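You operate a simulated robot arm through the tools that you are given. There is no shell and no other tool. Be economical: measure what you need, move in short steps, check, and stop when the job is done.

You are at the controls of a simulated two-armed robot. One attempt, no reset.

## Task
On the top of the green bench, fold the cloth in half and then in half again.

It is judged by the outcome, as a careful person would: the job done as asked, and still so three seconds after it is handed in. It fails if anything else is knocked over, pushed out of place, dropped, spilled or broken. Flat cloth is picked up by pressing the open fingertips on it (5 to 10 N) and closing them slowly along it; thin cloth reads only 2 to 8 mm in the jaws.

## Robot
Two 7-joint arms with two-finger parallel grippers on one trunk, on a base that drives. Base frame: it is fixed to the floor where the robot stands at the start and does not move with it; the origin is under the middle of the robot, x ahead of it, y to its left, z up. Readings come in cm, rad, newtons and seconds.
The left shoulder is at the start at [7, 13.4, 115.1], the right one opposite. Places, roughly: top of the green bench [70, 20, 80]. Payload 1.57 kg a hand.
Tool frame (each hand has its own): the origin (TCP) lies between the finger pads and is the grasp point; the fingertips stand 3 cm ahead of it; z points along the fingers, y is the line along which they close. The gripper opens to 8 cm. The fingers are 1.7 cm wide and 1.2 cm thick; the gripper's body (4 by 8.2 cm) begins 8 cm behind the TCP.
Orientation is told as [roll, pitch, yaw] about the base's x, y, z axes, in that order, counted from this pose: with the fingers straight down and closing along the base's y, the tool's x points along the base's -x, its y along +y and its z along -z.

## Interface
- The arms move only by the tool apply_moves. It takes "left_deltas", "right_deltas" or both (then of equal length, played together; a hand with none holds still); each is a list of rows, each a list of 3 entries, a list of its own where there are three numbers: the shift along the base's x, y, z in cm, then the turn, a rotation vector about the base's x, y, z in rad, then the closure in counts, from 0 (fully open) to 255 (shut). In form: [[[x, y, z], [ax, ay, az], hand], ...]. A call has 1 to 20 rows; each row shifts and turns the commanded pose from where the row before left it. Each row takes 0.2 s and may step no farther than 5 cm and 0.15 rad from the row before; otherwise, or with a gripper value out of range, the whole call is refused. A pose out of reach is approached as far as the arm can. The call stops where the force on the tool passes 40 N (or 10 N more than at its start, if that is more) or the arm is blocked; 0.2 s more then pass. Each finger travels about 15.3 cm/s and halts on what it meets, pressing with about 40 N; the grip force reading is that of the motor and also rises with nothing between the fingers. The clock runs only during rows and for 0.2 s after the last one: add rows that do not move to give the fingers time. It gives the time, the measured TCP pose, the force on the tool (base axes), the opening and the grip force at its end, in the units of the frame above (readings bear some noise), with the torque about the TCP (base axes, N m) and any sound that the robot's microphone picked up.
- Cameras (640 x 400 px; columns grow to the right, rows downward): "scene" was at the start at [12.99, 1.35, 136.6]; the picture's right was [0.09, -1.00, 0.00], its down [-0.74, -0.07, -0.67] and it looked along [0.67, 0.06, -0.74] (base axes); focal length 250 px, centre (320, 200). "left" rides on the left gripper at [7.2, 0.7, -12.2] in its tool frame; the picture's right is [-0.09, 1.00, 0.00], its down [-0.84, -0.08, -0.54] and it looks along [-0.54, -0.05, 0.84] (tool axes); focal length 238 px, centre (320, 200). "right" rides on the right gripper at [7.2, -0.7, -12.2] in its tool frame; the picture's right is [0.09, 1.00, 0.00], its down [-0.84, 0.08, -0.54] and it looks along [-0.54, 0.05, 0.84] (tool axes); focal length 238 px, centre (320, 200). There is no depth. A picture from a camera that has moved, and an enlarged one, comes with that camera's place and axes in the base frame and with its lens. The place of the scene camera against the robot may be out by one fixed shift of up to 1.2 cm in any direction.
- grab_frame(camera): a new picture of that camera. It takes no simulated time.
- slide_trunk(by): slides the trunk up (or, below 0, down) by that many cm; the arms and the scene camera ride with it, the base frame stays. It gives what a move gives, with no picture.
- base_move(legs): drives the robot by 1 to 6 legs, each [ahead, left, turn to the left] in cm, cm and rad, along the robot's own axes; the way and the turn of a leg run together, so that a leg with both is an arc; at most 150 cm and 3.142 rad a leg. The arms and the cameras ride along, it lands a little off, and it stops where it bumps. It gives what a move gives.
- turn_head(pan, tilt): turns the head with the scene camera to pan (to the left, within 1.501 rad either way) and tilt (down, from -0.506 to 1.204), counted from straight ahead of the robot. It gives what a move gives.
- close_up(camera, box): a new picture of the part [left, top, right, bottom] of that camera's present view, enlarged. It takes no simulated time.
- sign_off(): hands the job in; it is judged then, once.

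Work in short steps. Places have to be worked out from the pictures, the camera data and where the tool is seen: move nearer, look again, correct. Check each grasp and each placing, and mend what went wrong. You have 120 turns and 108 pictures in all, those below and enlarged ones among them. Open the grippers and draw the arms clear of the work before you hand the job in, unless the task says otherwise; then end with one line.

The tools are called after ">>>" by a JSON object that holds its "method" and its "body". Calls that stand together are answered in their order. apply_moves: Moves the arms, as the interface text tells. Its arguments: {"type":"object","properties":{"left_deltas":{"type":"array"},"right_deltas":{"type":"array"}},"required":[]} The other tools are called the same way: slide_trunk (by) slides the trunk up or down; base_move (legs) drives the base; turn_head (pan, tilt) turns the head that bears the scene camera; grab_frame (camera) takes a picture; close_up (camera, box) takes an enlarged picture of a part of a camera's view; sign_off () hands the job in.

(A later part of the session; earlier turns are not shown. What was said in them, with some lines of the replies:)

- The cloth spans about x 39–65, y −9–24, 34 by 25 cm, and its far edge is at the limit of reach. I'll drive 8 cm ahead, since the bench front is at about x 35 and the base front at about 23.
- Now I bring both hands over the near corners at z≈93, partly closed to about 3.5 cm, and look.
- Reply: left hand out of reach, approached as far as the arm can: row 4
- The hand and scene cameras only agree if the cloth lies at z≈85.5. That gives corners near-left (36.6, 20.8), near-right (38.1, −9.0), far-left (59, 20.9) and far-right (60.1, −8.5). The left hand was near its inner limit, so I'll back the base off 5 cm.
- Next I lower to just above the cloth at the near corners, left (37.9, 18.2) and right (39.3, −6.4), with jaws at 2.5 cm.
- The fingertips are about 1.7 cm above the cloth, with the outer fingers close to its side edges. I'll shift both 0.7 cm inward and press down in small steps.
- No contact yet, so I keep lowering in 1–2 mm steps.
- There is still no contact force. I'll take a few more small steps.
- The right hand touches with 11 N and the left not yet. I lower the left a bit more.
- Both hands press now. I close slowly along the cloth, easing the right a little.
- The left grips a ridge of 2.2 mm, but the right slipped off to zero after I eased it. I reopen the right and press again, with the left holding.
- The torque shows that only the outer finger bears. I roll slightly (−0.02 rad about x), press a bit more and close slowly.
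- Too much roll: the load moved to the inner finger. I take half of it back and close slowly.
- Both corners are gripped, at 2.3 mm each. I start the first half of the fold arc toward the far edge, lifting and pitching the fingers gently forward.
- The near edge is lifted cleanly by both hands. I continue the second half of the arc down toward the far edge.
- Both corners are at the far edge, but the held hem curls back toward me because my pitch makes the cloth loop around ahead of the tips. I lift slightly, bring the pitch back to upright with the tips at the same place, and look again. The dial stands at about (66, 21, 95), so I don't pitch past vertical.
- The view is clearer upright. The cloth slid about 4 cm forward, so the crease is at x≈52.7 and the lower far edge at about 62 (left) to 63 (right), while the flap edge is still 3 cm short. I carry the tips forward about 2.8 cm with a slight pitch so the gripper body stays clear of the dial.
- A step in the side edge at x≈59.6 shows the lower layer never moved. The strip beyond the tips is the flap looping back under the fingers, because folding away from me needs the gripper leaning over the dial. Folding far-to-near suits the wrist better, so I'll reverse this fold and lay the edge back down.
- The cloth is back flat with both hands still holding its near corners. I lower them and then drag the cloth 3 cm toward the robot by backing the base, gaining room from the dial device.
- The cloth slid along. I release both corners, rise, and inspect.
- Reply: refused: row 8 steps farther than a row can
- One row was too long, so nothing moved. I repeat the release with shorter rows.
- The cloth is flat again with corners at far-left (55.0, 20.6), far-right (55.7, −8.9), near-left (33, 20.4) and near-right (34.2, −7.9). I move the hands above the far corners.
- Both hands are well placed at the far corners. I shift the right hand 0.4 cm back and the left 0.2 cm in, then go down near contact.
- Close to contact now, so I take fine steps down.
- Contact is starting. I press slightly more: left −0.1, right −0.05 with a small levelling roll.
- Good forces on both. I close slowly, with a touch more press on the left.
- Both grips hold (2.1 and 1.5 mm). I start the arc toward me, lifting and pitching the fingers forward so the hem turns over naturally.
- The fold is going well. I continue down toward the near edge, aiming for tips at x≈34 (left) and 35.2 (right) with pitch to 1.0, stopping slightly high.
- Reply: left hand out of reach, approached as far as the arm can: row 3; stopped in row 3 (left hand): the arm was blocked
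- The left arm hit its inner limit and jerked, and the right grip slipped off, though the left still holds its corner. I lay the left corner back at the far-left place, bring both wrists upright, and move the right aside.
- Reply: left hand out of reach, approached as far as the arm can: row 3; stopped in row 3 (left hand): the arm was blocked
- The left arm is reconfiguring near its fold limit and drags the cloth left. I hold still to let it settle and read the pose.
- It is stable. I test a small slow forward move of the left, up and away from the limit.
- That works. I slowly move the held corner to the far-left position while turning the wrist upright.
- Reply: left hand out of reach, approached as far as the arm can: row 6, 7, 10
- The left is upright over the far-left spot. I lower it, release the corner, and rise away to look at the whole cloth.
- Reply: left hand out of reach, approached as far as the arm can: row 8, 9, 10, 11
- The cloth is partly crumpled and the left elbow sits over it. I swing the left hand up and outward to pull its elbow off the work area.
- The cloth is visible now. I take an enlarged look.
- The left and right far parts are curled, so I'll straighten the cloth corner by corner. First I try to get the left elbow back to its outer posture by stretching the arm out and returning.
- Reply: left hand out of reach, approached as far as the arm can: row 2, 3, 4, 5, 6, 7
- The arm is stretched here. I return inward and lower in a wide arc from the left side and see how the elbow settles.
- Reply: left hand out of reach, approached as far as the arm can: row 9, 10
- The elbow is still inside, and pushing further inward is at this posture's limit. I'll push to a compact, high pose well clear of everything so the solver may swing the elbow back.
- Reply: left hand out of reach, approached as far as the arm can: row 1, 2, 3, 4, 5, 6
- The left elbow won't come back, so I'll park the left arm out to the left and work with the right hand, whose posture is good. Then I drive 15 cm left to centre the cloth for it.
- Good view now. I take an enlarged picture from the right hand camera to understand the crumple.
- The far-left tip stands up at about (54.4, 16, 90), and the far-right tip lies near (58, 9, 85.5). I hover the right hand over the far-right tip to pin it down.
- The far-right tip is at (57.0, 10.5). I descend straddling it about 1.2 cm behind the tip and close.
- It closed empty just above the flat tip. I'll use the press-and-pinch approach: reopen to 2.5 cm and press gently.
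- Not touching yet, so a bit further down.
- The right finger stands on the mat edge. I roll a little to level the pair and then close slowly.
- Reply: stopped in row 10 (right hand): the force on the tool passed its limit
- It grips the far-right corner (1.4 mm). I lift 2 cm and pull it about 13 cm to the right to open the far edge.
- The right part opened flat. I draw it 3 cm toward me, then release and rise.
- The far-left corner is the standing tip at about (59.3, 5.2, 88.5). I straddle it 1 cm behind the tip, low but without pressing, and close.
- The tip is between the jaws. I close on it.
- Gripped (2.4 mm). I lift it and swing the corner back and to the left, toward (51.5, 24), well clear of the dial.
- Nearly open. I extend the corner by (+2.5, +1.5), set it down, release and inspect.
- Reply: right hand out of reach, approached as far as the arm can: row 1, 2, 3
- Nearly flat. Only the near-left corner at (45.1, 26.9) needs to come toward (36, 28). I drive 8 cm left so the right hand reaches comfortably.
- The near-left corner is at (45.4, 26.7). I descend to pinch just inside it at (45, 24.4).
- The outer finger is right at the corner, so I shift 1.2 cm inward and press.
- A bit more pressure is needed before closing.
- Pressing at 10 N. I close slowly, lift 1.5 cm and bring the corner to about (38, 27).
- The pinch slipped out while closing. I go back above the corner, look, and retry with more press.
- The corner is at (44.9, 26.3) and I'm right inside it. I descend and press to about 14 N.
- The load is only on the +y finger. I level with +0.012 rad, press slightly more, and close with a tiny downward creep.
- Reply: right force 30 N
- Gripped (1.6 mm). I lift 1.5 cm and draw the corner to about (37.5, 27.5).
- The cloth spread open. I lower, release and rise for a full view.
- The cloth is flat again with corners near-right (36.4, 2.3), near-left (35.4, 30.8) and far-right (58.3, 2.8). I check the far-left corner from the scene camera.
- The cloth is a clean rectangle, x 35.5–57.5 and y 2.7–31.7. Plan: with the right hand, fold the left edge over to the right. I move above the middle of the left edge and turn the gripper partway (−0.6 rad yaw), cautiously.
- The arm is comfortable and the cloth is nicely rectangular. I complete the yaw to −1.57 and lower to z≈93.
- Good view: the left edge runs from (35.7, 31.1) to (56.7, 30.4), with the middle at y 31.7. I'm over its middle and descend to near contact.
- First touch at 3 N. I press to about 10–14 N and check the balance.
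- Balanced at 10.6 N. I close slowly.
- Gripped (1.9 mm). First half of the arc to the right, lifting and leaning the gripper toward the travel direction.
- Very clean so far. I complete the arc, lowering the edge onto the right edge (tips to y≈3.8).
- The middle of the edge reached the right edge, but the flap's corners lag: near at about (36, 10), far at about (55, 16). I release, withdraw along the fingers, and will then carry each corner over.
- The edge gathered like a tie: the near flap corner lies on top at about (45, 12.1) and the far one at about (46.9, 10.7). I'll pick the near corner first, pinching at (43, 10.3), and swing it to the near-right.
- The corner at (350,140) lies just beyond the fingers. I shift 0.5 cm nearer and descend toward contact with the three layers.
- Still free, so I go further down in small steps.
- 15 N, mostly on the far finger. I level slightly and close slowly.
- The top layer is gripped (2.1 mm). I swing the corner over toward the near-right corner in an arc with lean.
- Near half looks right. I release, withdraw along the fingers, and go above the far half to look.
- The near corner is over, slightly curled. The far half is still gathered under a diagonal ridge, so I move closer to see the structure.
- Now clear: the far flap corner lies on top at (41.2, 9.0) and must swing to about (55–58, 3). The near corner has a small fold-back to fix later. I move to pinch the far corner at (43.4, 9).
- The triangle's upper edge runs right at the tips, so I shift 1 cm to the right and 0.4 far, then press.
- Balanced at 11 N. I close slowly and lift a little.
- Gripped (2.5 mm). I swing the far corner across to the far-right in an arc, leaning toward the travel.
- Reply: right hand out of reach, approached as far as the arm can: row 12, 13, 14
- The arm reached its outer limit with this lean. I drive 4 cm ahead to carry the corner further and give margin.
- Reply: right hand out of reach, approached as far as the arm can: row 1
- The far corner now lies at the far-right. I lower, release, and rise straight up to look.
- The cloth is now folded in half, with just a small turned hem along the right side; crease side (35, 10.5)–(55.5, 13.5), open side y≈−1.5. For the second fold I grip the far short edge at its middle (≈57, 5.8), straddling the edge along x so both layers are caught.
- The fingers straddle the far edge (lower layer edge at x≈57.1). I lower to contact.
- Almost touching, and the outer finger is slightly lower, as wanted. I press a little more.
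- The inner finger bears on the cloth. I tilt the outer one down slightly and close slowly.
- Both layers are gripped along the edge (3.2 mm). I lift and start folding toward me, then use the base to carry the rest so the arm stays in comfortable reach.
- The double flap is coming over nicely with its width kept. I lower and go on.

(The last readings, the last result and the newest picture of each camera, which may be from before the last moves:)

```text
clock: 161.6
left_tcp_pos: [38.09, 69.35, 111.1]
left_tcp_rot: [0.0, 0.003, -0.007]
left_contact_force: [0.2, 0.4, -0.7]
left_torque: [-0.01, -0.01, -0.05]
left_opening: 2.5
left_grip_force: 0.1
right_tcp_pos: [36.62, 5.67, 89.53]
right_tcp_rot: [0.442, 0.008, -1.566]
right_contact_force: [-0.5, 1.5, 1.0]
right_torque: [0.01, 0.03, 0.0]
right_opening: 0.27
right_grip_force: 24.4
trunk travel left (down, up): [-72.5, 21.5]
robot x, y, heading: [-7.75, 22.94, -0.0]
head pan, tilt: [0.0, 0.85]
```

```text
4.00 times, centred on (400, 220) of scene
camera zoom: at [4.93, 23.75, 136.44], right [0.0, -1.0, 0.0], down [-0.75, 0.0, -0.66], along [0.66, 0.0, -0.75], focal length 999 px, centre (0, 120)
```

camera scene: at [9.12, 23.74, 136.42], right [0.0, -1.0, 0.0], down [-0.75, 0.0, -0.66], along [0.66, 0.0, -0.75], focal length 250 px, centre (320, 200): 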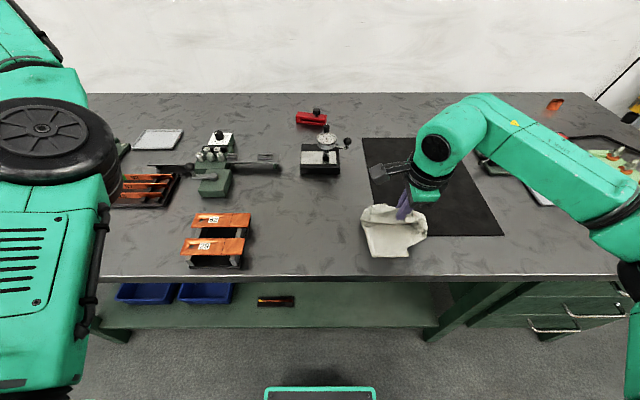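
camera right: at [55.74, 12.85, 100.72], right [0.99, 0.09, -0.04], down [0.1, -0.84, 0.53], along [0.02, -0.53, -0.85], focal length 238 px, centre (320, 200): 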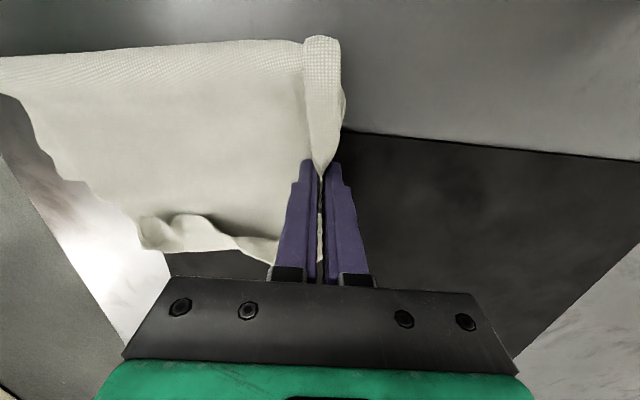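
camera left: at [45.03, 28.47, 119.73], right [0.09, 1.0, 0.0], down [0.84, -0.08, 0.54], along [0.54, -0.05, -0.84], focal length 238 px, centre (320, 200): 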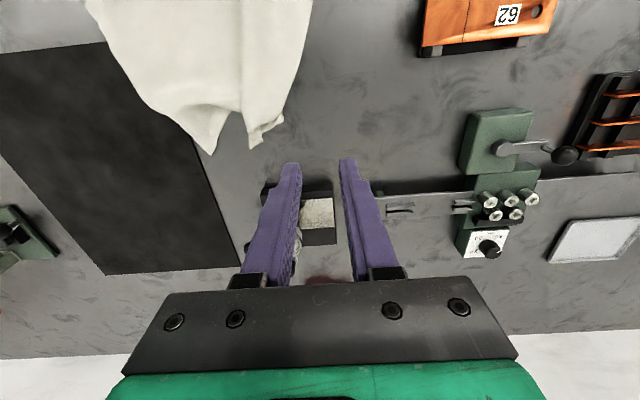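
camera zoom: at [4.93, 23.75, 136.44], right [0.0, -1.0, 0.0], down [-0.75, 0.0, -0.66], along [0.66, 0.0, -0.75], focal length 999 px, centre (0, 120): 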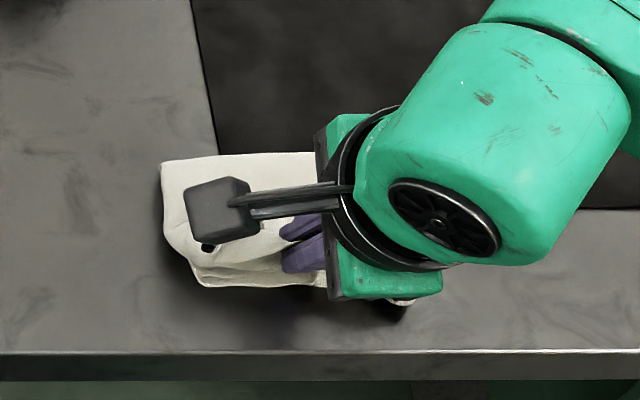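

The tips are at x≈37.9, above the near edge (≈36.8). I lower slightly, release, and withdraw backward and up.

>>> {"method": "apply_moves", "body": {"right_deltas": [[[-0.2, 0, -0.4], [0, 0, 0], 255], [[0, 0, -0.3], [0, 0, 0], 255], [[0, 0, 0], [0, 0, 0], 245], [[0, 0, 0], [0, 0, 0], 232], [[0, 0, 0], [0, 0, 0], 220], [[0, 0, 0], [0, 0, 0], 210], [[-0.5, 0, 1], [0, 0, 0], 205], [[-1, 0, 2], [0, 0, 0], 205], [[-0.5, -1, 3.5], [0, 0.05, 0], 205], [[0, -2, 3.5], [0, 0.08, 0], 205], [[0, -3, 2], [0, 0.1, 0], 205], [[0, -4, 0], [0, 0.1, 0], 205], [[0, -4, 0], [0, 0.1, 0], 205]]}}

>>> {"method": "close_up", "body": {"camera": "scene", "box": [320, 170, 480, 270]}}

```text
clock: 164.4
left_tcp_pos: [38.16, 69.26, 111.15]
left_tcp_rot: [0.002, 0.002, -0.006]
left_contact_force: [-0.4, 0.6, -0.2]
left_torque: [0.01, 0.01, 0.01]
left_opening: 2.51
left_grip_force: 0.0
right_tcp_pos: [34.19, -8.38, 100.69]
right_tcp_rot: [0.009, 0.013, -1.57]
right_contact_force: [-0.6, 0.9, -0.4]
right_torque: [0.01, 0.02, 0.02]
right_opening: 1.57
right_grip_force: 0.1
trunk travel left (down, up): [-72.5, 21.5]
robot x, y, heading: [-7.76, 23.17, -0.003]
head pan, tilt: [0.0, 0.85]
```

```text
4.00 times, centred on (400, 220) of scene
camera zoom: at [4.96, 23.63, 136.44], right [0.0, -1.0, 0.0], down [-0.75, 0.0, -0.66], along [0.66, 0.0, -0.75], focal length 999 px, centre (0, 120)
```

zoom: 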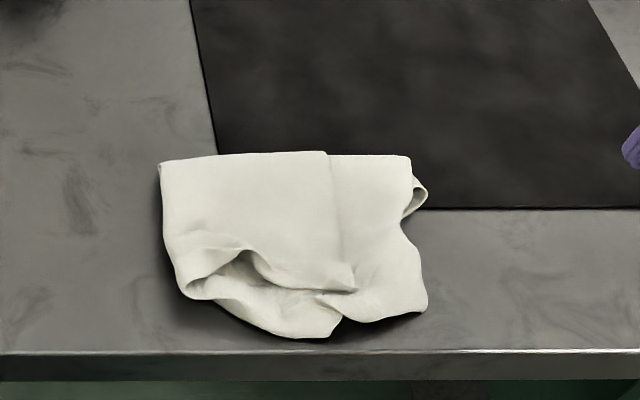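

It is now quartered, with some rumple at the near side. I take a closer look from the hand camera.

>>> {"method": "apply_moves", "body": {"right_deltas": [[[0.5, 1.5, 1], [0, 0, 0.1], 205], [[0.5, 1.5, 1], [0, 0, 0], 205], [[0, 1, 1], [0, 0, 0], 205]]}}

>>> {"method": "grab_frame", "body": {"camera": "right"}}

```text
clock: 165.2
left_tcp_pos: [37.95, 69.32, 111.12]
left_tcp_rot: [-0.001, -0.002, -0.006]
left_contact_force: [-0.3, -0.2, 0.0]
left_torque: [-0.04, 0.0, 0.01]
left_opening: 2.49
left_grip_force: 0.0
right_tcp_pos: [35.35, -4.19, 103.88]
right_tcp_rot: [0.011, 0.01, -1.47]
right_contact_force: [0.1, 0.0, 0.2]
right_torque: [0.07, -0.02, 0.01]
right_opening: 1.54
right_grip_force: 0.1
trunk travel left (down, up): [-72.5, 21.5]
robot x, y, heading: [-8.23, 22.91, 0.001]
head pan, tilt: [0.0, 0.85]
```

```text
6 pictures are left
camera right: at [34.0, 2.83, 116.12], right [0.98, 0.19, 0.01], down [0.16, -0.83, 0.53], along [0.11, -0.52, -0.85], focal length 238 px, centre (320, 200)
```

right: 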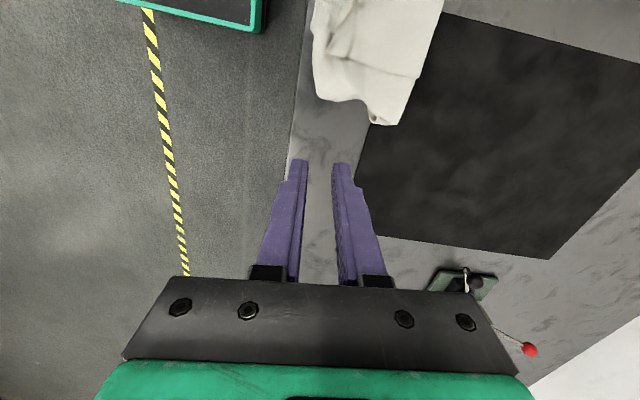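

The near-left of the top flap curls up and back at about (37, 9). I try one tidy-up: straddle that raised edge and draw it down to the near-left. First I hover.

>>> {"method": "apply_moves", "body": {"right_deltas": [[[0.6, 3, 0], [0, 0, -0.1], 150], [[0.6, 3.2, -2], [0, 0, 0], 128], [[0.5, 3.3, -3], [0, 0, 0], 128], [[0, 3.3, -3], [0, 0, 0], 128], [[0, 0, -2.5], [0, 0, 0], 128]]}}

>>> {"method": "grab_frame", "body": {"camera": "right"}}

```text
clock: 166.4
left_tcp_pos: [38.0, 69.21, 111.2]
left_tcp_rot: [0.001, 0.001, -0.005]
left_contact_force: [0.1, 0.5, 0.8]
left_torque: [0.01, 0.03, -0.02]
left_opening: 2.54
left_grip_force: 0.0
right_tcp_pos: [37.29, 8.51, 93.27]
right_tcp_rot: [0.01, 0.009, -1.568]
right_contact_force: [0.1, -0.8, -0.3]
right_torque: [0.02, 0.04, 0.0]
right_opening: 3.98
right_grip_force: 0.1
trunk travel left (down, up): [-72.5, 21.5]
robot x, y, heading: [-8.14, 23.24, -0.006]
head pan, tilt: [0.0, 0.85]
```

```text
5 pictures are left
camera right: at [36.65, 15.66, 105.55], right [1.0, 0.09, 0.01], down [0.07, -0.84, 0.53], along [0.06, -0.53, -0.85], focal length 238 px, centre (320, 200)
```

right: 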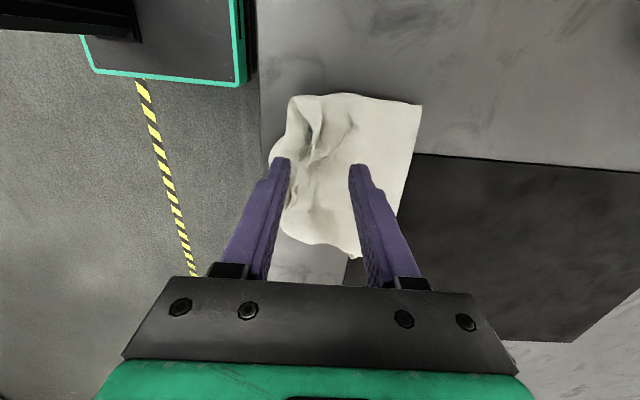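

The flap edge lags the near edge by only about 2 cm, so re-gripping could do more harm. I just pat the raised ridge flat gently with closed fingers.

>>> {"method": "apply_moves", "body": {"right_deltas": [[[0, 0.9, 0], [0, 0, 0], 200], [[0, 0.9, 0], [0, 0, 0], 255], [[0, 0, -1.5], [0, 0, 0], 255], [[0, 0, -1.2], [0, 0, 0], 255], [[0, 0, -0.8], [0, 0, 0], 255], [[0, 0, -0.5], [0, 0, 0], 255], [[0, 0, -0.3], [0, 0, 0], 255], [[0, 0, 0], [0, 0, 0], 255]]}}

```text
clock: 168.2
left_tcp_pos: [38.21, 69.31, 111.08]
left_tcp_rot: [0.001, 0.002, -0.006]
left_contact_force: [0.1, -0.7, -0.3]
left_torque: [0.03, 0.02, 0.0]
left_opening: 2.53
left_grip_force: 0.1
right_tcp_pos: [37.15, 10.41, 88.96]
right_tcp_rot: [0.011, 0.011, -1.568]
right_contact_force: [0.3, 0.0, -0.1]
right_torque: [0.01, -0.01, 0.01]
right_opening: 0.01
right_grip_force: 21.3
trunk travel left (down, up): [-72.5, 21.5]
robot x, y, heading: [-7.78, 23.1, -0.0]
head pan, tilt: [0.0, 0.85]
```

Still free; a bit further to press lightly, then rise clear, open, and look.

>>> {"method": "apply_moves", "body": {"right_deltas": [[[0, 0, -0.2], [0, 0, 0], 255], [[0, 0, -0.15], [0, 0, 0], 255], [[0, 0, 0], [0, 0, 0], 255], [[0, 0, 1.5], [0, 0, 0], 255], [[0, 0, 3], [0, 0, 0], 255], [[0, -2, 4], [0, 0, 0], 255], [[0, -4, 2.5], [0, 0, 0], 150], [[0, -4.5, 0], [0, 0, 0], 100], [[0, -4.5, 0], [0, 0, 0], 50], [[0, -4.5, 0], [0, 0, 0], 0], [[0, 0, 0], [0, 0, 0], 0]]}}

>>> {"method": "close_up", "body": {"camera": "scene", "box": [320, 170, 480, 270]}}

```text
clock: 170.6
left_tcp_pos: [38.01, 69.42, 111.11]
left_tcp_rot: [-0.002, 0.002, -0.007]
left_contact_force: [-0.3, -0.1, -0.3]
left_torque: [0.02, 0.02, 0.03]
left_opening: 2.54
left_grip_force: 0.1
right_tcp_pos: [37.13, -9.25, 99.82]
right_tcp_rot: [0.01, 0.009, -1.569]
right_contact_force: [-0.4, 0.5, -0.4]
right_torque: [-0.01, -0.01, 0.0]
right_opening: 8.01
right_grip_force: 0.1
trunk travel left (down, up): [-72.5, 21.5]
robot x, y, heading: [-7.53, 23.17, -0.001]
head pan, tilt: [0.0, 0.85]
```

```text
4.00 times, centred on (400, 220) of scene
camera zoom: at [4.96, 23.83, 136.44], right [0.0, -1.0, 0.0], down [-0.75, 0.0, -0.66], along [0.66, 0.0, -0.75], focal length 999 px, centre (0, 120)
```

zoom: 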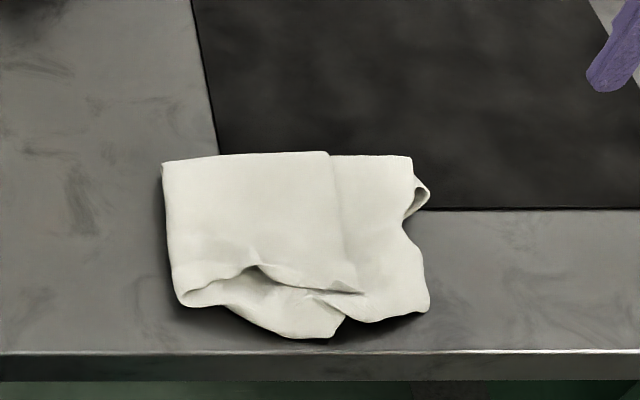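

Flatter now: a compact quartered cloth on the bench top. I open the left gripper, raise both hands clear, and take one last full view.

>>> {"method": "apply_moves", "body": {"left_deltas": [[[0, 0, 0], [0, 0, 0], 80], [[0, 0, 0], [0, 0, 0], 0], [[0, 0, 0], [0, 0, 0], 0], [[0, 0, 0], [0, 0, 0], 0]], "right_deltas": [[[0, -2, 2], [0, 0, 0], 0], [[0, -2, 2], [0, 0, 0], 0], [[0, -2, 2], [0, 0, 0], 0], [[0, 0, 0], [0, 0, 0], 0]]}}

>>> {"method": "grab_frame", "body": {"camera": "scene"}}

```text
clock: 171.6
left_tcp_pos: [38.07, 69.3, 111.13]
left_tcp_rot: [0.002, 0.003, -0.007]
left_contact_force: [0.8, 0.3, -0.6]
left_torque: [0.01, 0.02, 0.0]
left_opening: 8.0
left_grip_force: 0.1
right_tcp_pos: [37.03, -15.19, 105.65]
right_tcp_rot: [0.011, 0.011, -1.568]
right_contact_force: [-0.1, 0.3, -0.2]
right_torque: [-0.02, 0.03, 0.01]
right_opening: 8.0
right_grip_force: 0.1
trunk travel left (down, up): [-72.5, 21.5]
robot x, y, heading: [-8.44, 23.42, -0.001]
head pan, tilt: [0.0, 0.85]
```

```text
3 pictures are left
camera scene: at [4.93, 23.74, 136.44], right [0.0, -1.0, 0.0], down [-0.75, 0.0, -0.66], along [0.66, 0.0, -0.75], focal length 250 px, centre (320, 200)
```

scene: 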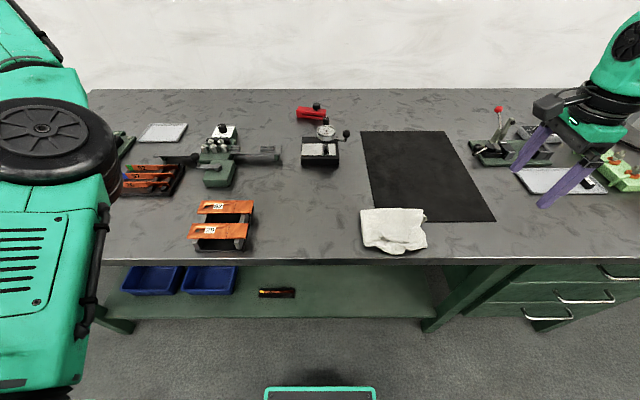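

The cloth is folded in quarters on the bench, nothing else has been disturbed, and both hands are open and clear. I hand it in.

>>> {"method": "sign_off", "body": {}}

```text
The job is handed in.
```

The cloth is folded in half and then in half again on the green bench; its near side is slightly rumpled, with the top flap about 2 cm short of the near edge, and nothing else looks moved in the last picture.
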